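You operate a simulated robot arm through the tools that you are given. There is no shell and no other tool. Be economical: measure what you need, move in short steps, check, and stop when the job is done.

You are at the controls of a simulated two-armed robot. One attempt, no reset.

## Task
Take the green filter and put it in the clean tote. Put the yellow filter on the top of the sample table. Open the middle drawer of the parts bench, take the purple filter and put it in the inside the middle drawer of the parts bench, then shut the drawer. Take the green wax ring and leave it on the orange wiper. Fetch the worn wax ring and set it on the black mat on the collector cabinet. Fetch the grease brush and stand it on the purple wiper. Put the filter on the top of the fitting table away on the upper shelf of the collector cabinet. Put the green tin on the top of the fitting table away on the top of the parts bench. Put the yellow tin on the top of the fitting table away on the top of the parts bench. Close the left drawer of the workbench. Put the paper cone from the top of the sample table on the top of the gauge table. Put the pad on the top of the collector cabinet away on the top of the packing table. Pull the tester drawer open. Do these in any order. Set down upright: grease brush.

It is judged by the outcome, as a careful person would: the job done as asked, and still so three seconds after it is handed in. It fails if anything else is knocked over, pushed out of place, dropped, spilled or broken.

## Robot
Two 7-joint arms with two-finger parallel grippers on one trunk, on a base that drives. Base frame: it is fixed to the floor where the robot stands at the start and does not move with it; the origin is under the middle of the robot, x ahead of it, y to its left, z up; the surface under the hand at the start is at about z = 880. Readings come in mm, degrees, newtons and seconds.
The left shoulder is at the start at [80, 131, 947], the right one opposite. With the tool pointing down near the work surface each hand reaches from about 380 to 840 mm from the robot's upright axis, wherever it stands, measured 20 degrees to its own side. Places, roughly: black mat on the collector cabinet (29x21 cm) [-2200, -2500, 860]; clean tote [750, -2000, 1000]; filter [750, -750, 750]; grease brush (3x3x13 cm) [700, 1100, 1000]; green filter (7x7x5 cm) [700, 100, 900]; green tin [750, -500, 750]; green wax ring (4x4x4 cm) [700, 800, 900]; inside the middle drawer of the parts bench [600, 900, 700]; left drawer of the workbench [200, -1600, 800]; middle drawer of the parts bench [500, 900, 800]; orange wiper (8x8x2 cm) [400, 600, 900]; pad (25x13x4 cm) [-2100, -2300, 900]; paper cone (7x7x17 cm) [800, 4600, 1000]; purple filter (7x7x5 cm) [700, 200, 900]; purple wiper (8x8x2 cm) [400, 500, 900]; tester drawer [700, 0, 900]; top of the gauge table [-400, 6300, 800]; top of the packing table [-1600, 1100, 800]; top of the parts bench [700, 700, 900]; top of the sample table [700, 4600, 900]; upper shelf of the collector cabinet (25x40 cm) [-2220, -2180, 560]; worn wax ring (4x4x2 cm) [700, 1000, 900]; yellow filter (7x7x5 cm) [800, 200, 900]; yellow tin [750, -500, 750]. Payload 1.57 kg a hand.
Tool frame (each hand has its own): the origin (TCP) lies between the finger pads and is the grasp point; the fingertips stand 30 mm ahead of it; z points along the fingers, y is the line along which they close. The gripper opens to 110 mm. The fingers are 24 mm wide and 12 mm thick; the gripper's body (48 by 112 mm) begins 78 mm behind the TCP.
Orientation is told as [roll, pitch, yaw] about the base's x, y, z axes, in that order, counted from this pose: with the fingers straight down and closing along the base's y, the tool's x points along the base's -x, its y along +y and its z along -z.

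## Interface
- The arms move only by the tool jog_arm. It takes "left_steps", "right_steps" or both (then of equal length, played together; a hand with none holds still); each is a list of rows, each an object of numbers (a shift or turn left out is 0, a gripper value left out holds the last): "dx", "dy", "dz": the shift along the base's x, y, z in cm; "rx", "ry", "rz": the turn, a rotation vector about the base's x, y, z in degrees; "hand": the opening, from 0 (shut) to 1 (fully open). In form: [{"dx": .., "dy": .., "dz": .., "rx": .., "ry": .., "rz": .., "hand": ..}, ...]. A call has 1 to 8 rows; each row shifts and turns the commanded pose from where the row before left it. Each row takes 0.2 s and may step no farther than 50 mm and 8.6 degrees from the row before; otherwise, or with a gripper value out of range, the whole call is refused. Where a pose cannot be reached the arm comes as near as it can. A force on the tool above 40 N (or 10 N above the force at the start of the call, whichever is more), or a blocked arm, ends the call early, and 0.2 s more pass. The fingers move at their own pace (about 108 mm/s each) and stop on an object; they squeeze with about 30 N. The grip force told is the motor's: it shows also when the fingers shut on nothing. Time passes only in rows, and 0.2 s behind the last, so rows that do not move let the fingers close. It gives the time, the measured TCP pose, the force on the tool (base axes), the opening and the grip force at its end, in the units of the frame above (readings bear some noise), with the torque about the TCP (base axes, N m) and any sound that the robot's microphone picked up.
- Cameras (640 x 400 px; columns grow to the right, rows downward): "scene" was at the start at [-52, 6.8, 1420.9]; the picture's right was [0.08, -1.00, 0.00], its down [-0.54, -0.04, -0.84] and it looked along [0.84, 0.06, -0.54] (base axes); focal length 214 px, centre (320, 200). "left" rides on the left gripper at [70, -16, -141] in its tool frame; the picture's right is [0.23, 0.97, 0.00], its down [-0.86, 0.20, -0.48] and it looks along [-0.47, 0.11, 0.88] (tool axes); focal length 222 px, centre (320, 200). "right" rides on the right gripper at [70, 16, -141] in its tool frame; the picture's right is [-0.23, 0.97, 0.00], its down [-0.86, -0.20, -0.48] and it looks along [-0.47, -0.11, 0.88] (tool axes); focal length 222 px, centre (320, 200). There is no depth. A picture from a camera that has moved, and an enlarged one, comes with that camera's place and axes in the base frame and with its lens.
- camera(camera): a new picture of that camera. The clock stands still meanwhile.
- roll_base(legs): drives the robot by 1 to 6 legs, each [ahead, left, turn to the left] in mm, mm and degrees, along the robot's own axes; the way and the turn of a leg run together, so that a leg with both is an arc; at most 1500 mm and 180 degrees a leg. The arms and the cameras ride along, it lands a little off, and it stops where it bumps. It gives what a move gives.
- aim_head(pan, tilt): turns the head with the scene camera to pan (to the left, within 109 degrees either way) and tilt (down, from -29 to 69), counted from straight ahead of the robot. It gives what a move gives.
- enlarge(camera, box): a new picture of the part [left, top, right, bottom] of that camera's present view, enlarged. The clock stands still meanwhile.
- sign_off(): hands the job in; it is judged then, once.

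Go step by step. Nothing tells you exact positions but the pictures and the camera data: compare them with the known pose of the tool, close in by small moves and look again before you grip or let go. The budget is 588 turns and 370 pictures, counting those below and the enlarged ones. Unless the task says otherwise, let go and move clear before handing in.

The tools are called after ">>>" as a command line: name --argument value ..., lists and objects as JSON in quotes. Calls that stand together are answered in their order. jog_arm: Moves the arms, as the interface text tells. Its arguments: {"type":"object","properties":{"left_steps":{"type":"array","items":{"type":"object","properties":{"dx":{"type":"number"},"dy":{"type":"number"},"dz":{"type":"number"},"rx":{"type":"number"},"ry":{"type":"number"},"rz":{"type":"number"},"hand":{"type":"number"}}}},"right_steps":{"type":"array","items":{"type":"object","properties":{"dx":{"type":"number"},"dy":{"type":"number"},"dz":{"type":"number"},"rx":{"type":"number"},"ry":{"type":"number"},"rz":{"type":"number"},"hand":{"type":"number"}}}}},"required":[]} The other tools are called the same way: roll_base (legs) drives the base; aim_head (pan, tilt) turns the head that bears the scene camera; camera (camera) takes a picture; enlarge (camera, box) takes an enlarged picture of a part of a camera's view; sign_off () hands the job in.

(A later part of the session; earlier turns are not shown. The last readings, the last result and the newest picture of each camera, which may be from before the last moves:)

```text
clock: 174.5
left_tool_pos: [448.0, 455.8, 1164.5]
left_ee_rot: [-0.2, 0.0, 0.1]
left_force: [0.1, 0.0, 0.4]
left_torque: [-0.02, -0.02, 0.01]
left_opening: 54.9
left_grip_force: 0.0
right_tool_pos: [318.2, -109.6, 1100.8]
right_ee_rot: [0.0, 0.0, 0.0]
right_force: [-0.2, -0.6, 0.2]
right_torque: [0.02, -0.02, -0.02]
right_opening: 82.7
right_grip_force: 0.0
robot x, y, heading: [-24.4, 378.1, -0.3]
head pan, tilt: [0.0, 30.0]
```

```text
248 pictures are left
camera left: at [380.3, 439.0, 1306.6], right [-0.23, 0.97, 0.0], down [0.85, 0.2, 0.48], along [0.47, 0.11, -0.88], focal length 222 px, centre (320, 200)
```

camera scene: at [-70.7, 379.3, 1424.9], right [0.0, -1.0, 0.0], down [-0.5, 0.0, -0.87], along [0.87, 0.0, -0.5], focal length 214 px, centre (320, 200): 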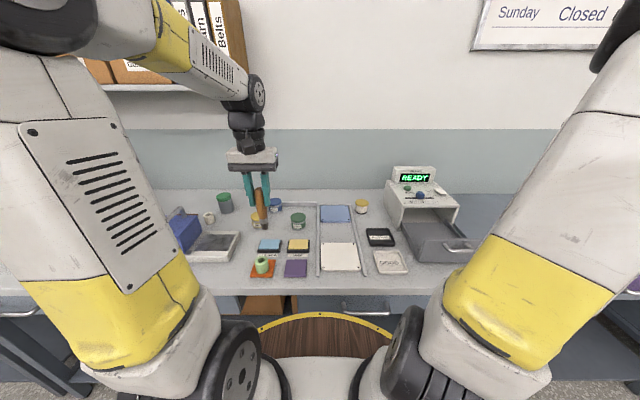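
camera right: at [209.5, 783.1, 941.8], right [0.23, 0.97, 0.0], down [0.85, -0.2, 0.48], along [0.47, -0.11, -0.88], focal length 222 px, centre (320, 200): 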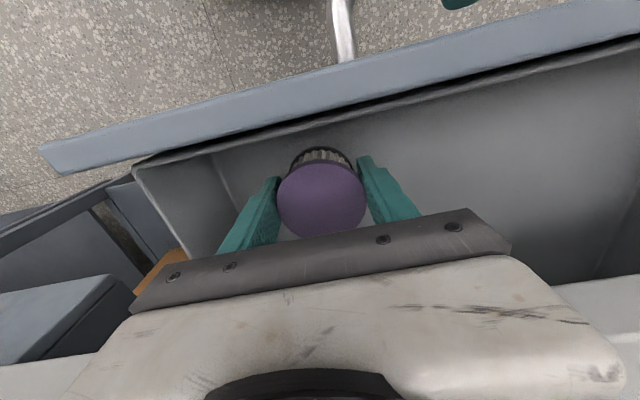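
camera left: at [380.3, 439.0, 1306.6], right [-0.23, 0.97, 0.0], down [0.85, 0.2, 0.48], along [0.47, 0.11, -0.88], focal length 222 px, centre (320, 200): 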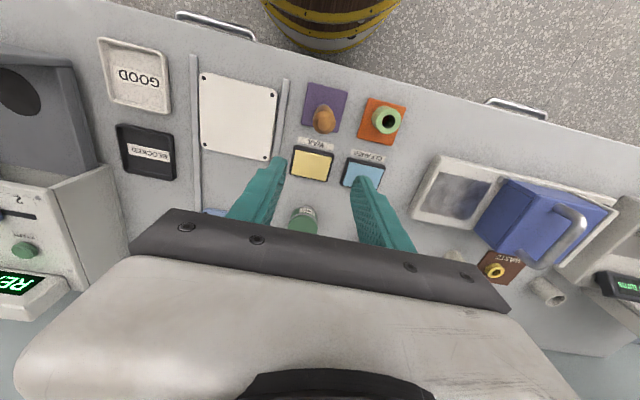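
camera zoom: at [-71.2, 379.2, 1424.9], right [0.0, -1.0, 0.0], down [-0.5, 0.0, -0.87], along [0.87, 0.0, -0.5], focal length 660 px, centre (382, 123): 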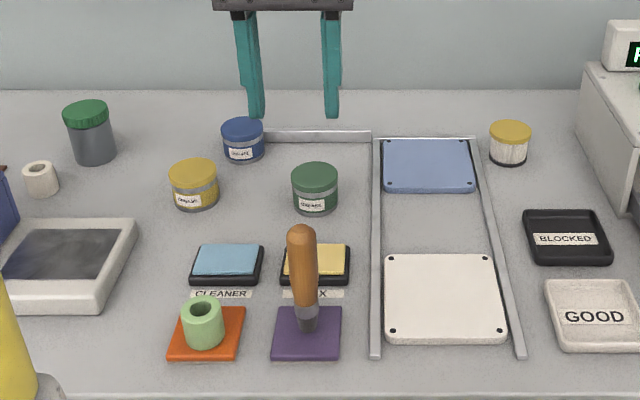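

The brush stands on the purple wiper. Next I'll take the yellow filter at about (761,181) with the right hand.

>>> roll_base --legs '[[25, -50, 0]]'

>>> jog_arm --right_steps '[{"dx": 3, "dy": 3.5, "rz": 7.5}, {"dx": 3, "dy": 3.5, "rz": 7.5}, {"dx": 3, "dy": 3.5, "rz": 7.5}, {"dx": 3, "dy": 3.5, "rz": 7.5}, {"dx": 3, "dy": 3.5, "rz": 7.5}, {"dx": 3, "dy": 3.5, "rz": 7.5}, {"dx": 3, "dy": 3.5, "rz": 7.5}, {"dx": 3, "dy": 3.5, "rz": 7.5}]'

>>> jog_arm --right_steps '[{"dx": 4}, {"dx": 4}, {"dx": 4}, {"dx": 3, "dy": 2}, {}]'

>>> camera --camera "right"

```text
clock: 175.4
left_tool_pos: [473.4, 406.0, 1164.1]
left_ee_rot: [0.0, -0.1, -0.2]
left_force: [0.4, 0.1, -0.9]
left_torque: [0.02, 0.0, -0.02]
left_opening: 54.8
left_grip_force: 0.1
right_tool_pos: [343.3, -160.6, 1101.1]
right_ee_rot: [0.0, 0.0, -0.3]
right_force: [0.9, -1.1, -0.5]
right_torque: [0.01, 0.0, 0.02]
right_opening: 82.5
right_grip_force: 0.0
robot x, y, heading: [5.2, 328.7, -0.1]
head pan, tilt: [0.0, 30.0]
```

```text
clock: 177.2
left_tool_pos: [474.6, 405.4, 1164.6]
left_ee_rot: [-0.1, 0.0, -0.1]
left_force: [0.2, 0.5, 0.2]
left_torque: [0.04, -0.04, 0.0]
left_opening: 54.9
left_grip_force: 0.0
right_tool_pos: [582.6, 120.8, 1101.2]
right_ee_rot: [0.1, 0.0, 59.8]
right_force: [0.4, -0.3, 0.4]
right_torque: [0.01, -0.02, 0.0]
right_opening: 82.2
right_grip_force: 0.1
robot x, y, heading: [5.3, 332.0, -0.0]
head pan, tilt: [0.0, 30.0]
```

```text
clock: 178.4
left_tool_pos: [474.1, 404.6, 1164.4]
left_ee_rot: [0.0, 0.0, -0.1]
left_force: [-0.3, 0.6, 0.0]
left_torque: [-0.02, 0.0, 0.03]
left_opening: 55.3
left_grip_force: 0.1
right_tool_pos: [733.0, 139.8, 1100.2]
right_ee_rot: [0.0, 0.0, 59.9]
right_force: [0.2, 0.7, 1.1]
right_torque: [-0.04, -0.02, 0.04]
right_opening: 82.6
right_grip_force: 0.0
robot x, y, heading: [5.3, 328.4, -0.0]
head pan, tilt: [0.0, 30.0]
```

```text
247 pictures are left
camera right: at [684.9, 87.4, 1241.6], right [-0.73, 0.69, 0.0], down [0.6, 0.64, 0.48], along [0.33, 0.35, -0.88], focal length 222 px, centre (320, 200)
```

right: 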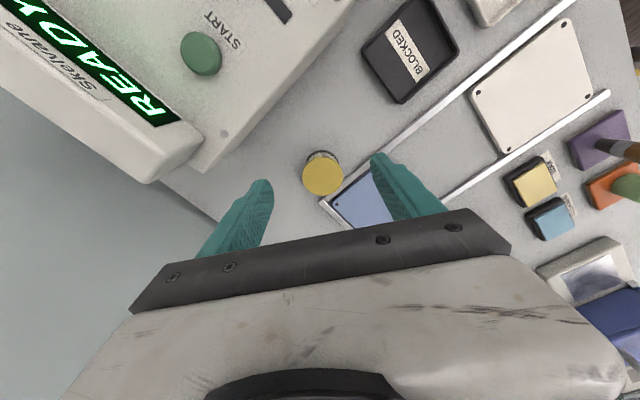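

>>> jog_arm --right_steps '[{"dx": 1.7, "dy": 2}, {"dx": 1.7, "dy": 2.1, "dz": -3}, {"dz": -4}, {"dz": -4}, {}]'

>>> camera --camera "right"

```text
clock: 179.6
left_tool_pos: [474.7, 405.6, 1165.6]
left_ee_rot: [0.0, 0.0, 0.1]
left_force: [0.1, 0.6, 1.6]
left_torque: [0.0, 0.01, 0.01]
left_opening: 55.0
left_grip_force: 0.1
right_tool_pos: [767.6, 182.2, 990.2]
right_ee_rot: [0.0, -0.1, 59.9]
right_force: [0.0, 0.0, 0.0]
right_torque: [0.01, -0.01, 0.02]
right_opening: 82.5
right_grip_force: 0.1
robot x, y, heading: [1.5, 329.2, 0.0]
head pan, tilt: [0.0, 30.0]
```

```text
246 pictures are left
camera right: at [718.8, 129.7, 1130.8], right [-0.73, 0.69, 0.0], down [0.6, 0.64, 0.48], along [0.33, 0.35, -0.88], focal length 222 px, centre (320, 200)
```

right: 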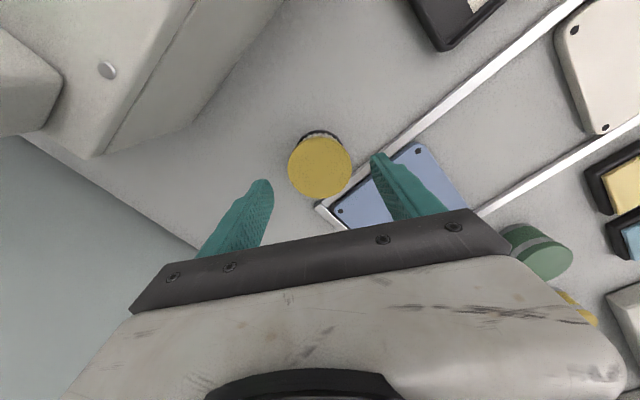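

>>> jog_arm --right_steps '[{"dz": -3}, {"dz": -3}, {"dz": -1}, {"hand": 0}, {}, {}, {"dz": 4}, {"dz": 5}]'

>>> jog_arm --right_steps '[{"dz": 5}, {"dz": 5}, {"dz": 4}, {"dx": -4.9}, {"dx": -4.9}, {"dx": -4.9}, {"dx": -4.9}, {"dx": -4.9}]'

>>> camera --camera "right"

```text
clock: 181.4
left_tool_pos: [473.6, 403.6, 1163.8]
left_ee_rot: [0.0, 0.0, 0.0]
left_force: [0.6, 0.7, -0.5]
left_torque: [0.01, 0.0, 0.01]
left_opening: 55.1
left_grip_force: 0.1
right_tool_pos: [768.7, 182.0, 1011.3]
right_ee_rot: [0.0, 0.0, 59.8]
right_force: [0.8, 1.1, -0.7]
right_torque: [0.01, -0.01, -0.02]
right_opening: 61.0
right_grip_force: 29.4
robot x, y, heading: [2.3, 330.7, -0.2]
head pan, tilt: [0.0, 30.0]
```

```text
clock: 183.2
left_tool_pos: [474.7, 405.9, 1163.9]
left_ee_rot: [0.1, -0.1, -0.1]
left_force: [1.0, 0.4, -0.6]
left_torque: [-0.02, 0.06, 0.0]
left_opening: 54.9
left_grip_force: 0.1
right_tool_pos: [518.9, 181.3, 1148.6]
right_ee_rot: [0.1, 0.0, 59.8]
right_force: [0.2, -0.8, -1.7]
right_torque: [-0.07, 0.06, 0.01]
right_opening: 61.0
right_grip_force: 30.3
right hand out of reach, approached as far as the arm can: row 3
robot x, y, heading: [7.2, 331.7, -0.2]
head pan, tilt: [0.0, 30.0]
```

```text
245 pictures are left
camera right: at [470.5, 129.1, 1289.3], right [-0.73, 0.69, 0.0], down [0.6, 0.64, 0.48], along [0.33, 0.35, -0.88], focal length 222 px, centre (320, 200)
```

right: 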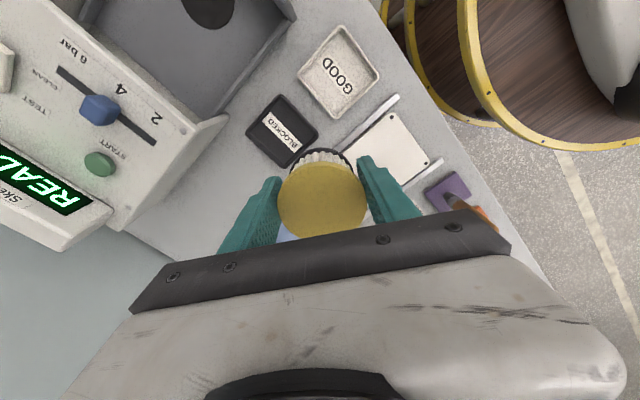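

Yellow filter held. I'll back off and drive toward the sample table.

>>> roll_base --legs '[[-350, 0, 0]]'

>>> aim_head --pan 85 --tilt 20

>>> camera --camera "scene"

```text
clock: 185.5
left_tool_pos: [120.6, 406.4, 1162.8]
left_ee_rot: [0.0, 0.0, -0.1]
left_force: [0.5, 0.5, 0.1]
left_torque: [0.01, 0.01, -0.01]
left_opening: 55.3
left_grip_force: 0.1
right_tool_pos: [164.1, 181.6, 1148.3]
right_ee_rot: [0.0, 0.0, 59.8]
right_force: [0.5, -0.5, -0.9]
right_torque: [0.01, 0.02, -0.01]
right_opening: 61.0
right_grip_force: 30.3
robot x, y, heading: [-349.3, 331.2, -0.3]
head pan, tilt: [0.0, 30.0]
```

```text
clock: 187.1
left_tool_pos: [120.3, 405.7, 1162.7]
left_ee_rot: [0.0, 0.0, -0.2]
left_force: [0.4, 0.1, -0.2]
left_torque: [0.01, 0.01, 0.0]
left_opening: 55.0
left_grip_force: 0.2
right_tool_pos: [165.1, 182.5, 1149.0]
right_ee_rot: [0.0, 0.0, 59.8]
right_force: [-0.8, -0.1, -1.2]
right_torque: [0.0, -0.01, 0.01]
right_opening: 61.0
right_grip_force: 30.2
robot x, y, heading: [-350.7, 329.7, -0.2]
head pan, tilt: [85.0, 20.0]
```

```text
244 pictures are left
camera scene: at [-481.0, 423.1, 1441.0], right [1.0, -0.09, 0.0], down [-0.03, -0.34, -0.94], along [0.09, 0.94, -0.34], focal length 214 px, centre (320, 200)
```

scene: 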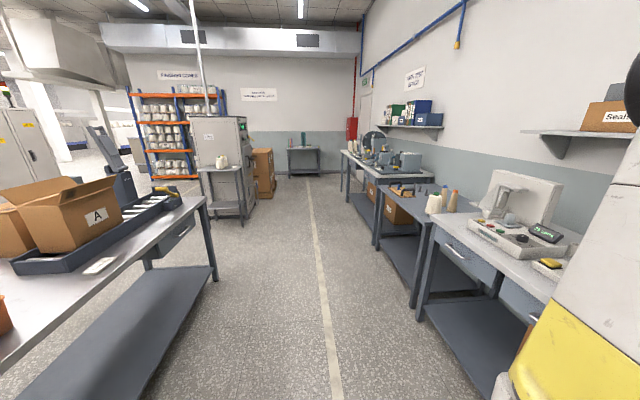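

The aisle is clear at x≈-350. Driving on.

>>> roll_base --legs '[[0, 1500, 0.2], [0, 1500, 0], [0, 900, 0]]'

>>> aim_head --pan 30 --tilt 25

>>> camera --camera "scene"

```text
clock: 206.0
left_tool_pos: [126.9, 4320.6, 1162.3]
left_ee_rot: [0.1, 0.0, -0.4]
left_force: [-0.3, 0.4, -0.1]
left_torque: [-0.01, -0.01, 0.02]
left_opening: 54.9
left_grip_force: 0.0
right_tool_pos: [169.7, 4095.0, 1149.0]
right_ee_rot: [0.0, 0.0, 59.5]
right_force: [0.4, 1.1, -0.6]
right_torque: [0.02, 0.01, 0.0]
right_opening: 61.1
right_grip_force: 29.9
robot x, y, heading: [-343.9, 4247.6, -0.4]
head pan, tilt: [85.0, 20.0]
```

```text
clock: 207.2
left_tool_pos: [125.7, 4319.2, 1162.7]
left_ee_rot: [0.0, -0.1, -0.4]
left_force: [-0.2, -1.4, -0.6]
left_torque: [-0.02, 0.03, 0.0]
left_opening: 54.9
left_grip_force: 0.0
right_tool_pos: [169.9, 4095.3, 1149.3]
right_ee_rot: [0.0, -0.1, 59.6]
right_force: [0.9, 0.5, -1.4]
right_torque: [-0.01, -0.01, 0.01]
right_opening: 61.1
right_grip_force: 30.1
robot x, y, heading: [-344.1, 4247.9, -0.6]
head pan, tilt: [30.0, 25.0]
```

```text
243 pictures are left
camera scene: at [-403.3, 4292.8, 1432.9], right [0.49, -0.87, 0.0], down [-0.37, -0.21, -0.91], along [0.79, 0.45, -0.42], focal length 214 px, centre (320, 200)
```

scene: 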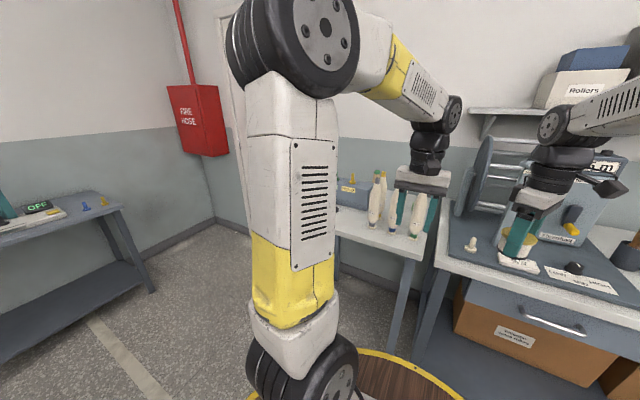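

>>> roll_base --legs '[[0, 300, 0.5]]'

>>> aim_head --pan 0 --tilt 30

>>> camera --camera "scene"

>>> camera --camera "left"

```text
clock: 209.3
left_tool_pos: [127.2, 4626.0, 1163.0]
left_ee_rot: [0.1, -0.1, 0.2]
left_force: [0.0, -0.2, 0.0]
left_torque: [-0.01, 0.01, 0.02]
left_opening: 55.1
left_grip_force: 0.0
right_tool_pos: [172.6, 4402.2, 1148.5]
right_ee_rot: [0.0, 0.0, 60.1]
right_force: [0.4, -0.1, -0.2]
right_torque: [0.02, -0.03, -0.01]
right_opening: 61.1
right_grip_force: 29.8
robot x, y, heading: [-342.1, 4549.4, -0.1]
head pan, tilt: [30.0, 25.0]
```

```text
clock: 210.2
left_tool_pos: [127.6, 4626.6, 1164.5]
left_ee_rot: [0.1, 0.0, 0.1]
left_force: [-0.7, -0.2, 0.9]
left_torque: [-0.03, 0.01, 0.01]
left_opening: 55.1
left_grip_force: 0.1
right_tool_pos: [172.8, 4403.2, 1149.5]
right_ee_rot: [0.0, -0.1, 60.0]
right_force: [-0.2, -0.4, -2.0]
right_torque: [0.02, 0.02, 0.01]
right_opening: 61.1
right_grip_force: 29.6
robot x, y, heading: [-342.4, 4550.1, -0.2]
head pan, tilt: [0.0, 30.0]
```

```text
242 pictures are left
camera scene: at [-391.6, 4548.6, 1424.9], right [0.0, -1.0, 0.0], down [-0.5, 0.0, -0.87], along [0.87, 0.0, -0.5], focal length 214 px, centre (320, 200)
```

scene: 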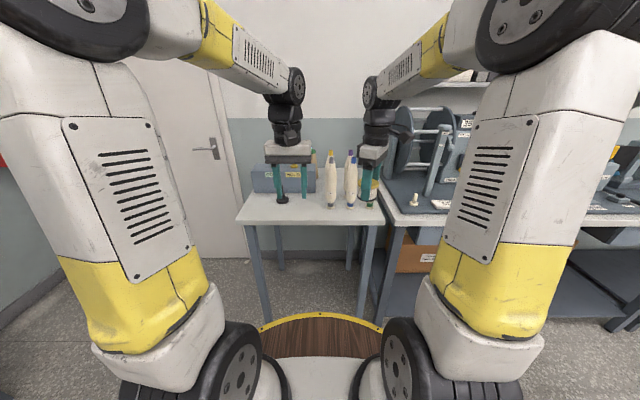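

```text
241 pictures are left
camera left: at [59.6, 4609.2, 1305.8], right [-0.23, 0.97, 0.0], down [0.85, 0.2, 0.48], along [0.47, 0.11, -0.88], focal length 222 px, centre (320, 200)
```

left: 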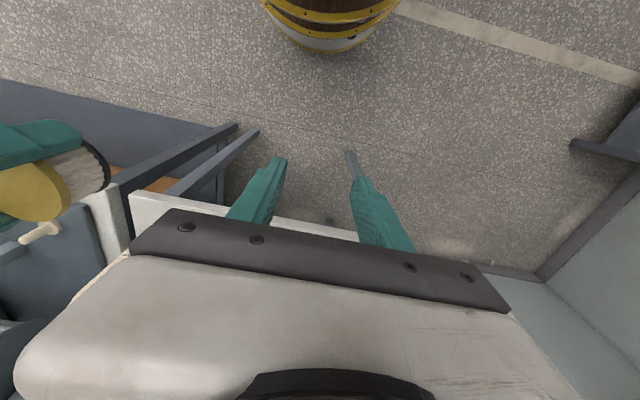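

>>> enlarge --camera "scene" --box '[230, 130, 400, 240]'

>>> jog_arm --left_steps '[{"dy": 4}, {"dy": 4}, {"dy": 4}, {"dy": 4}, {"dy": 3}]' --right_steps '[{"dy": -4}, {"dy": -4}, {"dy": -4}, {"dy": -4}, {"dy": -3}]'

>>> roll_base --legs '[[170, 60, 0]]'

>>> camera --camera "scene"

>>> enlarge --camera "scene" --box '[220, 130, 420, 255]'

```text
3.64 times, centred on (315, 185) of scene
camera zoom: at [-391.6, 4548.6, 1424.9], right [0.0, -1.0, 0.0], down [-0.5, 0.0, -0.87], along [0.87, 0.0, -0.5], focal length 780 px, centre (338, 254)
```

zoom: 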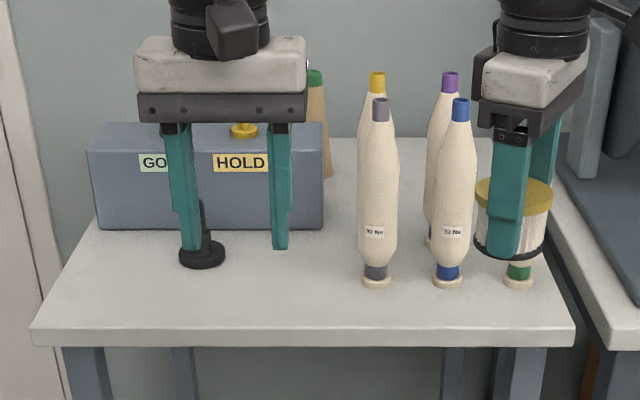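

```text
clock: 211.4
left_tool_pos: [126.7, 4816.0, 1162.9]
left_ee_rot: [0.0, -0.1, 0.1]
left_force: [0.2, 0.0, 0.4]
left_torque: [-0.02, 0.02, 0.01]
left_opening: 55.1
left_grip_force: 0.2
right_tool_pos: [172.6, 4212.1, 1149.2]
right_ee_rot: [0.0, 0.0, 60.1]
right_force: [-0.6, 0.3, -1.3]
right_torque: [-0.03, 0.02, -0.01]
right_opening: 61.2
right_grip_force: 29.8
robot x, y, heading: [-341.2, 4547.8, -0.1]
head pan, tilt: [0.0, 30.0]
```

```text
clock: 212.9
left_tool_pos: [300.4, 4875.8, 1162.8]
left_ee_rot: [0.0, 0.0, 0.0]
left_force: [-0.2, -0.3, -0.3]
left_torque: [0.01, -0.03, 0.0]
left_opening: 54.8
left_grip_force: 0.1
right_tool_pos: [343.9, 4271.6, 1149.2]
right_ee_rot: [0.0, 0.0, 59.9]
right_force: [-0.2, -0.7, -1.0]
right_torque: [-0.02, 0.0, -0.01]
right_opening: 60.9
right_grip_force: 30.3
robot x, y, heading: [-171.7, 4602.5, -0.1]
head pan, tilt: [0.0, 30.0]
```

```text
239 pictures are left
camera scene: at [-219.7, 4608.6, 1424.9], right [0.0, -1.0, 0.0], down [-0.5, 0.0, -0.87], along [0.87, 0.0, -0.5], focal length 214 px, centre (320, 200)
```

scene: 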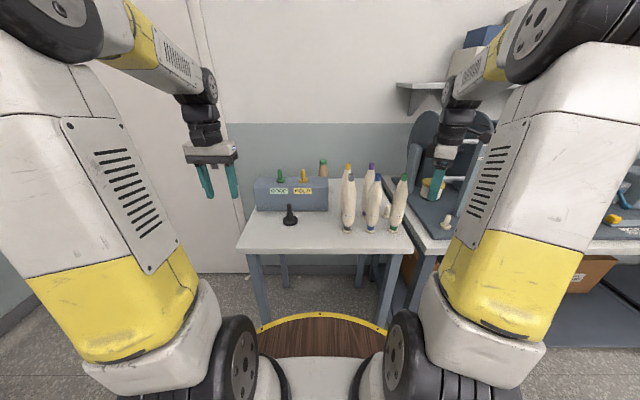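

```text
3.20 times, centred on (320, 192) of scene
camera zoom: at [-219.7, 4608.6, 1424.9], right [0.0, -1.0, 0.0], down [-0.5, 0.0, -0.87], along [0.87, 0.0, -0.5], focal length 686 px, centre (320, 224)
```

zoom: 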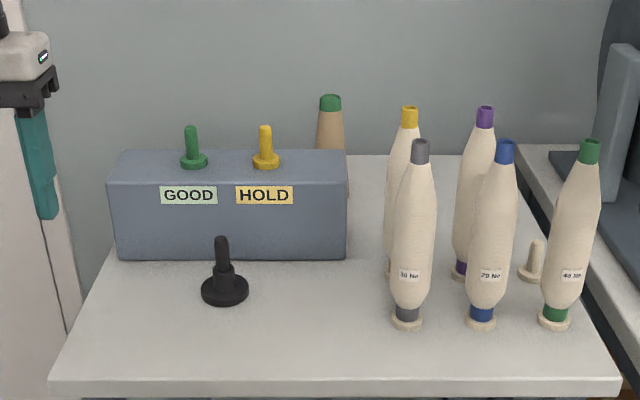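

The kraft paper cone with the green tip stands behind the GOOD/HOLD box at about (808,4590). First I'll place the yellow filter in the free centre at about (480,4625).

>>> jog_arm --right_steps '[{"dy": 4.5}, {"dy": 4.5}, {"dy": 4.5}, {"dy": 4.5}, {"dy": 4.5}, {"dy": 4.5}, {"dy": 4.5}, {"dy": 4}]'

>>> jog_arm --right_steps '[{"dx": 4.5}, {"dx": 4.5}, {"dx": 4, "dz": -3}, {"dz": -4}, {"dz": -4}, {}]'

>>> camera --camera "right"

>>> enlarge --camera "scene" --box '[220, 130, 420, 255]'

```text
clock: 214.7
left_tool_pos: [300.7, 4875.8, 1164.4]
left_ee_rot: [0.0, 0.0, -0.1]
left_force: [0.1, -0.6, 0.4]
left_torque: [0.04, 0.0, -0.01]
left_opening: 55.0
left_grip_force: 0.1
right_tool_pos: [343.5, 4627.3, 1149.4]
right_ee_rot: [-0.1, 0.0, 59.9]
right_force: [-0.2, 0.2, -0.2]
right_torque: [0.06, 0.02, -0.02]
right_opening: 61.0
right_grip_force: 30.1
robot x, y, heading: [-167.6, 4610.1, 0.1]
head pan, tilt: [0.0, 30.0]
```

```text
clock: 216.1
left_tool_pos: [299.9, 4875.5, 1162.2]
left_ee_rot: [0.0, -0.1, 0.1]
left_force: [-0.4, -0.4, 0.1]
left_torque: [0.0, -0.02, 0.0]
left_opening: 54.8
left_grip_force: 0.1
right_tool_pos: [473.6, 4627.0, 1039.5]
right_ee_rot: [-0.1, 0.0, 59.9]
right_force: [0.0, 0.2, -1.7]
right_torque: [-0.02, -0.01, 0.03]
right_opening: 61.0
right_grip_force: 30.1
robot x, y, heading: [-167.9, 4608.8, -0.1]
head pan, tilt: [0.0, 30.0]
```

```text
237 pictures are left
camera right: at [425.3, 4574.0, 1180.4], right [-0.73, 0.68, 0.0], down [0.6, 0.64, 0.48], along [0.33, 0.35, -0.88], focal length 222 px, centre (320, 200)
```

right: 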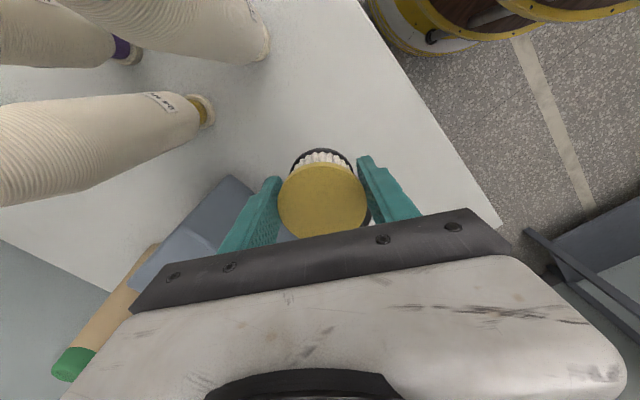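

```text
3.20 times, centred on (320, 192) of scene
camera zoom: at [-219.5, 4608.7, 1424.9], right [0.0, -1.0, 0.0], down [-0.5, 0.0, -0.87], along [0.87, 0.0, -0.5], focal length 686 px, centre (320, 224)
```

zoom: 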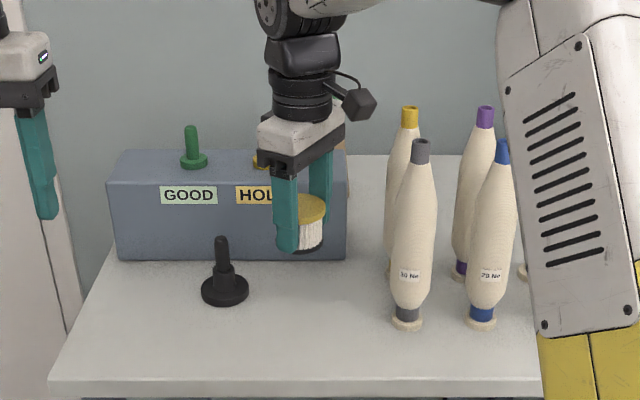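

>>> jog_arm --right_steps '[{"dy": 1, "dz": -4}, {"dz": -3}, {"dz": -2.5}, {"dz": -0.5}, {"dz": -0.5}, {}]'

```text
clock: 217.5
left_tool_pos: [299.6, 4876.8, 1164.3]
left_ee_rot: [0.0, 0.1, 0.1]
left_force: [-0.2, 0.4, 0.2]
left_torque: [-0.02, 0.0, 0.01]
left_opening: 55.0
left_grip_force: 0.0
right_tool_pos: [473.6, 4637.3, 936.5]
right_ee_rot: [-0.1, -0.2, 59.9]
right_force: [-1.2, 0.0, 27.5]
right_torque: [0.24, -0.12, -0.03]
right_opening: 60.9
right_grip_force: 30.2
robot x, y, heading: [-169.4, 4609.7, -0.0]
head pan, tilt: [0.0, 30.0]
```

>>> jog_arm --right_steps '[{"dz": 0.2}, {"hand": 0.72}, {}, {"dz": 3}, {"dz": 5}, {"dz": 5}, {"dz": 5}, {"dz": 5}]'

>>> enlarge --camera "scene" --box '[220, 130, 420, 255]'

```text
clock: 219.3
left_tool_pos: [301.2, 4875.9, 1163.9]
left_ee_rot: [0.1, 0.1, 0.0]
left_force: [0.7, -1.1, -0.1]
left_torque: [-0.01, 0.03, 0.02]
left_opening: 55.1
left_grip_force: 0.1
right_tool_pos: [474.5, 4636.2, 1167.1]
right_ee_rot: [0.0, -0.1, 60.0]
right_force: [0.4, -0.5, 0.3]
right_torque: [0.0, 0.06, 0.01]
right_opening: 79.1
right_grip_force: 0.0
robot x, y, heading: [-166.8, 4606.5, -0.0]
head pan, tilt: [0.0, 30.0]
```

```text
3.20 times, centred on (320, 192) of scene
camera zoom: at [-219.4, 4608.6, 1424.9], right [0.0, -1.0, 0.0], down [-0.5, 0.0, -0.87], along [0.87, 0.0, -0.5], focal length 686 px, centre (320, 224)
```

zoom: 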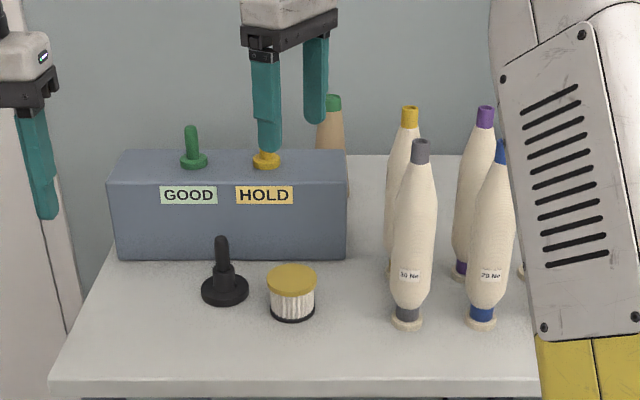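

Yellow filter is down. Now I'll drive in for the paper cone.

>>> roll_base --legs '[[190, 0, 0]]'

>>> camera --camera "right"

>>> enlarge --camera "scene" --box '[220, 100, 420, 225]'

```text
clock: 220.9
left_tool_pos: [490.0, 4876.0, 1163.8]
left_ee_rot: [-0.1, -0.1, 0.0]
left_force: [-0.1, 0.6, 1.0]
left_torque: [0.01, -0.03, -0.01]
left_opening: 55.2
left_grip_force: 0.0
right_tool_pos: [664.6, 4636.3, 1165.9]
right_ee_rot: [0.0, -0.1, 59.9]
right_force: [0.7, 0.0, 0.6]
right_torque: [-0.02, 0.04, 0.01]
right_opening: 79.3
right_grip_force: 0.1
robot x, y, heading: [22.4, 4607.9, -0.2]
head pan, tilt: [0.0, 30.0]
```

```text
234 pictures are left
camera right: at [616.1, 4583.3, 1307.0], right [-0.73, 0.68, 0.0], down [0.6, 0.64, 0.48], along [0.33, 0.35, -0.88], focal length 222 px, centre (320, 200)
```

right: 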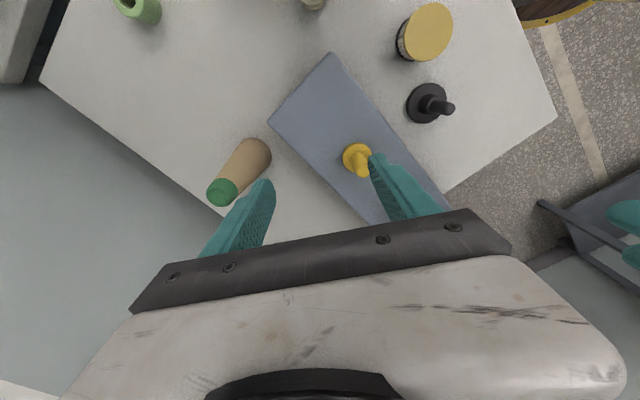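

```text
3.20 times, centred on (320, 162) of scene
camera zoom: at [-29.4, 4608.4, 1424.9], right [0.0, -1.0, 0.0], down [-0.5, 0.0, -0.87], along [0.87, 0.0, -0.5], focal length 686 px, centre (320, 320)
```

zoom: 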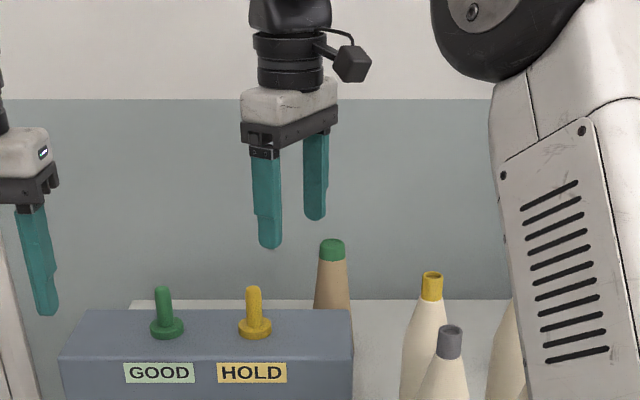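

>>> jog_arm --right_steps '[{"dx": 4, "dy": -1.5}, {"dx": 4, "dy": -1.5}, {"dx": 3.5, "dy": -1.6}, {"dz": -3}, {}]'

>>> camera --camera "right"

>>> enlarge --camera "scene" --box '[220, 100, 420, 225]'

```text
clock: 222.1
left_tool_pos: [490.7, 4876.0, 1163.6]
left_ee_rot: [0.0, -0.1, 0.0]
left_force: [-0.4, 1.1, -0.6]
left_torque: [0.0, -0.02, -0.02]
left_opening: 54.8
left_grip_force: 0.1
right_tool_pos: [761.9, 4587.2, 1133.1]
right_ee_rot: [0.0, 0.0, 59.9]
right_force: [0.8, 0.9, 0.1]
right_torque: [0.02, 0.02, -0.01]
right_opening: 79.2
right_grip_force: 0.1
right hand out of reach, approached as far as the arm can: row 3
robot x, y, heading: [21.8, 4607.7, -0.1]
head pan, tilt: [0.0, 30.0]
```

```text
232 pictures are left
camera right: at [714.2, 4533.8, 1274.7], right [-0.73, 0.68, 0.0], down [0.6, 0.64, 0.48], along [0.33, 0.35, -0.88], focal length 222 px, centre (320, 200)
```

right: 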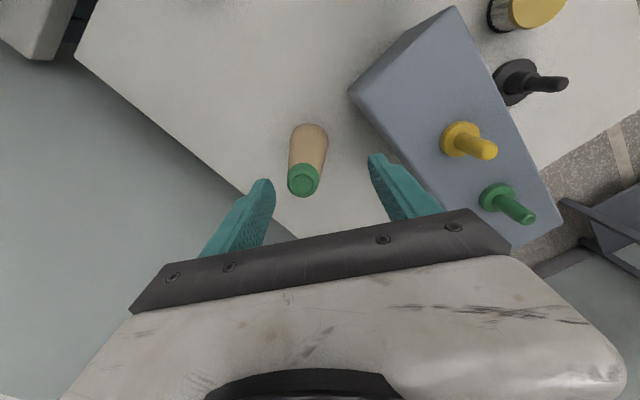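

```text
3.20 times, centred on (320, 162) of scene
camera zoom: at [-29.3, 4608.4, 1424.9], right [0.0, -1.0, 0.0], down [-0.5, 0.0, -0.87], along [0.87, 0.0, -0.5], focal length 686 px, centre (320, 320)
```

zoom: 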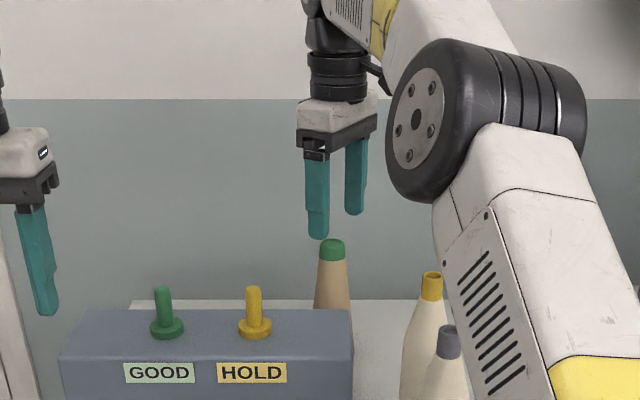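

>>> roll_base --legs '[[40, 0, 0]]'

>>> jog_arm --right_steps '[{"dx": -1.5, "dy": 0.2, "dz": -2}, {"dz": -2}, {}]'

>>> camera --camera "right"

```text
clock: 223.0
left_tool_pos: [531.2, 4876.4, 1163.6]
left_ee_rot: [0.0, 0.0, 0.0]
left_force: [0.1, -0.4, 0.7]
left_torque: [-0.02, -0.03, -0.01]
left_opening: 54.7
left_grip_force: 0.0
right_tool_pos: [802.9, 4586.8, 1134.7]
right_ee_rot: [0.0, 0.0, 60.0]
right_force: [0.8, -0.1, 0.6]
right_torque: [0.02, 0.01, -0.04]
right_opening: 79.4
right_grip_force: 0.1
robot x, y, heading: [59.4, 4612.1, -0.2]
head pan, tilt: [0.0, 30.0]
```

```text
clock: 223.8
left_tool_pos: [530.7, 4875.0, 1163.5]
left_ee_rot: [0.0, 0.0, -0.1]
left_force: [0.2, 0.2, -0.5]
left_torque: [-0.03, 0.0, -0.02]
left_opening: 54.9
left_grip_force: 0.1
right_tool_pos: [787.0, 4588.2, 1092.6]
right_ee_rot: [0.0, 0.0, 59.9]
right_force: [0.6, 0.0, 0.0]
right_torque: [-0.01, 0.0, 0.01]
right_opening: 79.0
right_grip_force: 0.2
robot x, y, heading: [62.6, 4609.2, -0.2]
head pan, tilt: [0.0, 30.0]
```

```text
230 pictures are left
camera right: at [739.6, 4536.6, 1234.4], right [-0.73, 0.68, 0.0], down [0.6, 0.64, 0.48], along [0.33, 0.35, -0.88], focal length 222 px, centre (320, 200)
```

right: 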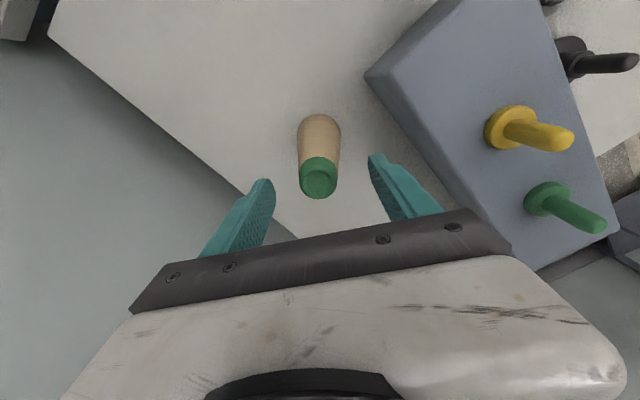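

>>> jog_arm --right_steps '[{"dz": -3}, {"dz": -3}, {"dz": -1}, {"hand": 0}, {}, {}]'

>>> camera --camera "right"

```text
clock: 225.2
left_tool_pos: [529.8, 4875.7, 1163.3]
left_ee_rot: [0.1, 0.0, -0.1]
left_force: [0.0, 0.6, -0.3]
left_torque: [-0.02, 0.0, -0.01]
left_opening: 54.9
left_grip_force: 0.1
right_tool_pos: [787.9, 4590.2, 1023.3]
right_ee_rot: [0.0, 0.0, 59.9]
right_force: [0.3, -0.2, 0.1]
right_torque: [0.0, -0.02, -0.01]
right_opening: 44.8
right_grip_force: 29.9
robot x, y, heading: [60.7, 4610.0, 0.3]
head pan, tilt: [0.0, 30.0]
```

```text
229 pictures are left
camera right: at [739.5, 4536.9, 1164.7], right [-0.73, 0.68, 0.0], down [0.6, 0.64, 0.48], along [0.33, 0.35, -0.88], focal length 222 px, centre (320, 200)
```

right: 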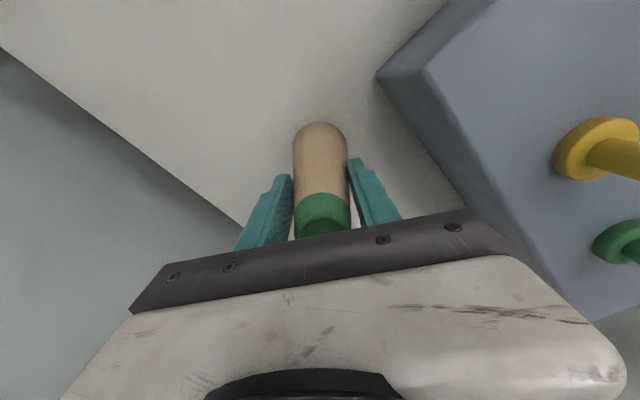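

Gripped. I'll lift straight, then retract while rising over the box.

>>> jog_arm --right_steps '[{"dz": 3}, {"dz": 4}, {"dz": 4}, {}]'

>>> roll_base --legs '[[-20, 0, 0]]'

>>> jog_arm --right_steps '[{"dz": 3}, {"dz": 3}, {"dz": 3, "dx": -1}, {"dz": 3, "dx": -1}, {"dz": 3, "dx": -1}, {}]'

>>> enlarge --camera "scene" --box '[220, 60, 420, 225]'

```text
clock: 226.2
left_tool_pos: [531.1, 4875.6, 1163.3]
left_ee_rot: [0.0, 0.0, 0.0]
left_force: [-0.7, -0.6, -0.3]
left_torque: [0.01, 0.04, -0.01]
left_opening: 55.0
left_grip_force: 0.1
right_tool_pos: [787.2, 4588.9, 1133.2]
right_ee_rot: [0.0, 0.0, 60.0]
right_force: [-0.3, 0.4, -0.9]
right_torque: [0.02, -0.01, 0.03]
right_opening: 45.0
right_grip_force: 30.6
robot x, y, heading: [60.7, 4610.6, 0.2]
head pan, tilt: [0.0, 30.0]
```

```text
clock: 226.9
left_tool_pos: [510.4, 4875.0, 1163.8]
left_ee_rot: [0.1, 0.0, 0.0]
left_force: [0.3, 0.1, 0.8]
left_torque: [0.01, 0.0, 0.01]
left_opening: 55.1
left_grip_force: 0.0
right_tool_pos: [767.0, 4587.8, 1134.1]
right_ee_rot: [0.0, 0.1, 59.9]
right_force: [-0.4, 0.2, 0.4]
right_torque: [0.01, 0.02, -0.02]
right_opening: 45.0
right_grip_force: 30.2
robot x, y, heading: [42.4, 4606.0, -0.1]
head pan, tilt: [0.0, 30.0]
```

```text
clock: 228.3
left_tool_pos: [510.2, 4874.7, 1163.1]
left_ee_rot: [0.1, 0.0, 0.0]
left_force: [-0.1, -0.2, -0.3]
left_torque: [0.03, 0.0, 0.02]
left_opening: 55.2
left_grip_force: 0.0
right_tool_pos: [741.7, 4585.5, 1237.3]
right_ee_rot: [0.0, 0.1, 59.9]
right_force: [0.4, -0.6, -0.5]
right_torque: [0.0, 0.01, -0.01]
right_opening: 44.7
right_grip_force: 30.2
right hand out of reach, approached as far as the arm can: row 3, 4, 5
robot x, y, heading: [41.5, 4608.2, -0.3]
head pan, tilt: [0.0, 30.0]
```

```text
2.42 times, centred on (320, 142) of scene
camera zoom: at [-9.2, 4608.4, 1424.9], right [0.0, -1.0, 0.0], down [-0.5, 0.0, -0.87], along [0.87, 0.0, -0.5], focal length 520 px, centre (320, 339)
```

zoom: 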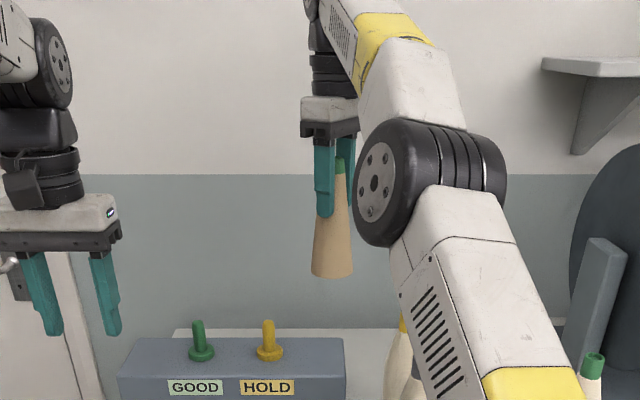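

>>> jog_arm --right_steps '[{"dy": 2, "dx": -2}, {"dx": -4}, {"dx": -4}, {}]'

>>> roll_base --legs '[[-400, 0, 0]]'

>>> aim_head --pan 80 --tilt 25

>>> camera --camera "scene"

```text
clock: 229.3
left_tool_pos: [510.9, 4876.1, 1163.1]
left_ee_rot: [0.0, 0.0, 0.0]
left_force: [-0.2, 0.4, -1.0]
left_torque: [-0.02, 0.01, 0.0]
left_opening: 55.0
left_grip_force: 0.1
right_tool_pos: [642.8, 4606.3, 1237.6]
right_ee_rot: [0.0, 0.0, 59.9]
right_force: [-0.2, -0.3, -0.1]
right_torque: [0.01, -0.01, -0.01]
right_opening: 45.2
right_grip_force: 29.8
robot x, y, heading: [41.9, 4611.0, -0.1]
head pan, tilt: [0.0, 30.0]
```

```text
clock: 231.8
left_tool_pos: [108.9, 4876.0, 1162.2]
left_ee_rot: [-0.1, 0.0, 0.2]
left_force: [-0.3, 0.0, 0.4]
left_torque: [-0.01, -0.01, 0.01]
left_opening: 54.9
left_grip_force: 0.1
right_tool_pos: [240.7, 4608.8, 1238.9]
right_ee_rot: [-0.1, 0.0, 60.0]
right_force: [-0.1, -0.1, 0.2]
right_torque: [0.0, 0.02, -0.02]
right_opening: 44.7
right_grip_force: 30.2
robot x, y, heading: [-359.4, 4610.4, -0.0]
head pan, tilt: [0.0, 30.0]
```

```text
clock: 233.4
left_tool_pos: [107.6, 4876.7, 1163.0]
left_ee_rot: [0.1, -0.1, 0.2]
left_force: [-0.3, 0.2, 0.3]
left_torque: [0.01, 0.02, 0.02]
left_opening: 55.1
left_grip_force: 0.1
right_tool_pos: [241.2, 4607.6, 1238.5]
right_ee_rot: [0.0, 0.0, 60.1]
right_force: [-0.2, -0.2, -0.4]
right_torque: [0.01, 0.01, 0.0]
right_opening: 44.6
right_grip_force: 30.1
robot x, y, heading: [-361.0, 4607.8, 0.1]
head pan, tilt: [80.0, 25.0]
```

```text
227 pictures are left
camera scene: at [-484.8, 4698.5, 1432.9], right [0.99, -0.17, 0.0], down [-0.07, -0.42, -0.91], along [0.16, 0.89, -0.42], focal length 214 px, centre (320, 200)
```

scene: 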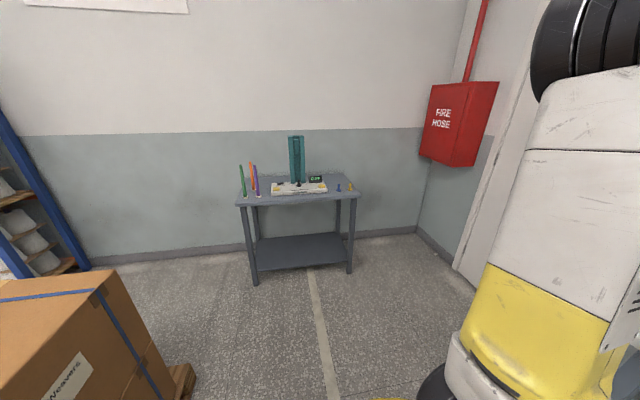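

I'll turn to face the gauge table and approach it.

>>> roll_base --legs '[[0, 0, 90], [750, 0, 0]]'

>>> aim_head --pan 0 --tilt 30

>>> camera --camera "scene"

>>> camera --camera "right"

```text
clock: 241.2
left_tool_pos: [-618.9, 5829.2, 1163.2]
left_ee_rot: [0.0, 0.0, 89.5]
left_force: [-0.2, 0.4, -0.8]
left_torque: [-0.03, 0.0, 0.0]
left_opening: 54.8
left_grip_force: 0.1
right_tool_pos: [-348.1, 5957.6, 1238.1]
right_ee_rot: [0.1, 0.0, 149.4]
right_force: [0.1, -0.5, -0.3]
right_torque: [-0.02, 0.02, 0.07]
right_opening: 44.8
right_grip_force: 30.4
robot x, y, heading: [-358.1, 5356.7, 89.3]
head pan, tilt: [80.0, 25.0]
```

```text
clock: 242.8
left_tool_pos: [-618.8, 5829.1, 1162.9]
left_ee_rot: [0.0, 0.0, 89.5]
left_force: [0.3, -1.1, 0.3]
left_torque: [0.02, 0.01, 0.01]
left_opening: 54.9
left_grip_force: 0.1
right_tool_pos: [-349.2, 5957.5, 1236.5]
right_ee_rot: [0.0, 0.0, 149.4]
right_force: [0.0, -1.1, -0.5]
right_torque: [0.01, 0.02, -0.01]
right_opening: 44.4
right_grip_force: 30.3
robot x, y, heading: [-352.5, 5355.0, 89.5]
head pan, tilt: [0.0, 30.0]
```

```text
226 pictures are left
camera scene: at [-357.4, 5308.2, 1424.9], right [1.0, -0.01, 0.0], down [0.0, -0.5, -0.87], along [0.01, 0.87, -0.5], focal length 214 px, centre (320, 200)
```

scene: 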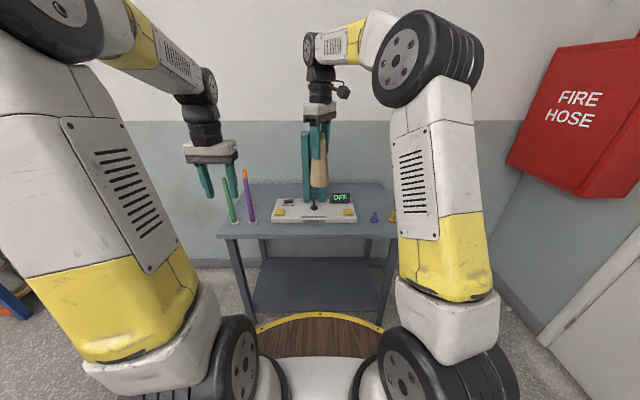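

```text
225 pictures are left
camera right: at [-296.1, 5908.5, 1379.2], right [-0.69, -0.72, 0.0], down [-0.63, 0.61, 0.48], along [-0.35, 0.33, -0.88], focal length 222 px, centre (320, 200)
```

right: 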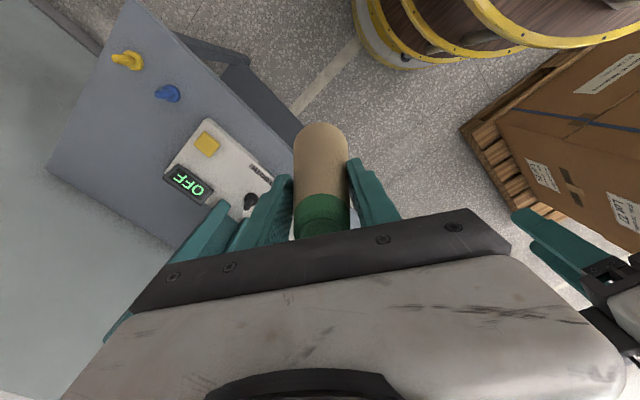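

>>> enlarge --camera "scene" --box '[210, 150, 410, 275]'

```text
3.20 times, centred on (310, 212) of scene
camera zoom: at [-357.4, 5308.2, 1424.9], right [1.0, -0.01, 0.0], down [0.0, -0.5, -0.87], along [0.01, 0.87, -0.5], focal length 686 px, centre (352, 160)
```

zoom: 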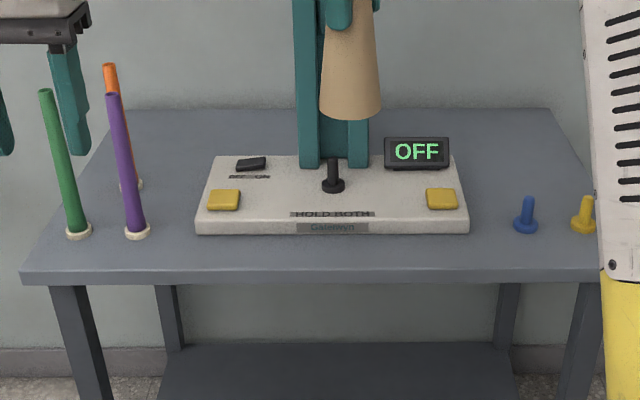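

The free spot is right-rear of the table, near (-60,6330). I'll move the cone to the right first to avoid the gauge tower, then drive in.

>>> jog_arm --right_steps '[{"dx": 4.9}, {"dx": 4.9}, {"dx": 4.9}, {"dx": 4.9}, {"dx": 4.9}, {"dx": 3}, {}]'

>>> roll_base --legs '[[330, 0, 0.5]]'

>>> camera --camera "scene"

>>> camera --camera "right"

```text
clock: 244.4
left_tool_pos: [-618.6, 5830.4, 1163.4]
left_ee_rot: [0.1, 0.0, 89.6]
left_force: [-0.5, -0.4, 0.1]
left_torque: [0.0, 0.03, 0.04]
left_opening: 55.0
left_grip_force: 0.1
right_tool_pos: [-73.0, 5958.8, 1239.2]
right_ee_rot: [0.0, 0.0, 149.4]
right_force: [-0.6, 0.7, -0.7]
right_torque: [-0.02, 0.0, 0.02]
right_opening: 44.8
right_grip_force: 30.3
robot x, y, heading: [-358.5, 5352.9, 89.6]
head pan, tilt: [0.0, 30.0]
```

```text
clock: 246.5
left_tool_pos: [-620.8, 6153.4, 1162.9]
left_ee_rot: [0.0, 0.1, 90.1]
left_force: [0.5, -0.9, 0.4]
left_torque: [-0.04, -0.05, 0.01]
left_opening: 55.1
left_grip_force: 0.1
right_tool_pos: [-78.5, 6289.5, 1237.7]
right_ee_rot: [0.1, -0.1, 149.9]
right_force: [0.5, -0.6, -0.4]
right_torque: [0.0, -0.02, 0.03]
right_opening: 44.7
right_grip_force: 29.8
robot x, y, heading: [-353.4, 5679.9, 90.0]
head pan, tilt: [0.0, 30.0]
```

```text
223 pictures are left
camera scene: at [-355.2, 5634.8, 1424.9], right [1.0, 0.0, 0.0], down [0.0, -0.5, -0.87], along [0.0, 0.87, -0.5], focal length 214 px, centre (320, 200)
```

scene: 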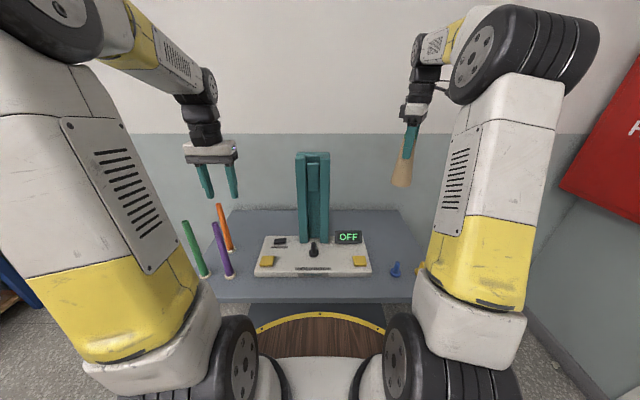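

```text
222 pictures are left
camera right: at [-25.2, 6239.1, 1379.0], right [-0.68, -0.73, 0.0], down [-0.64, 0.6, 0.48], along [-0.35, 0.33, -0.88], focal length 222 px, centre (320, 200)
```

right: 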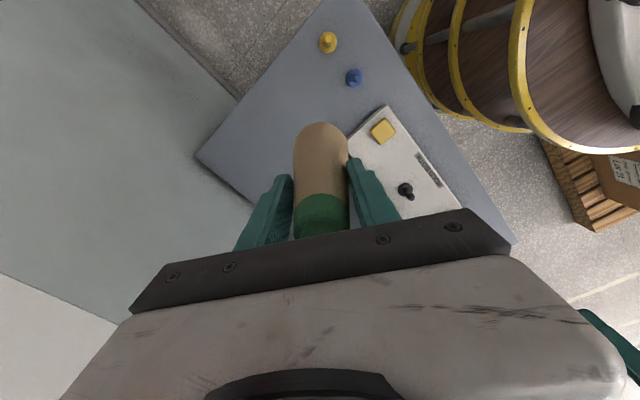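

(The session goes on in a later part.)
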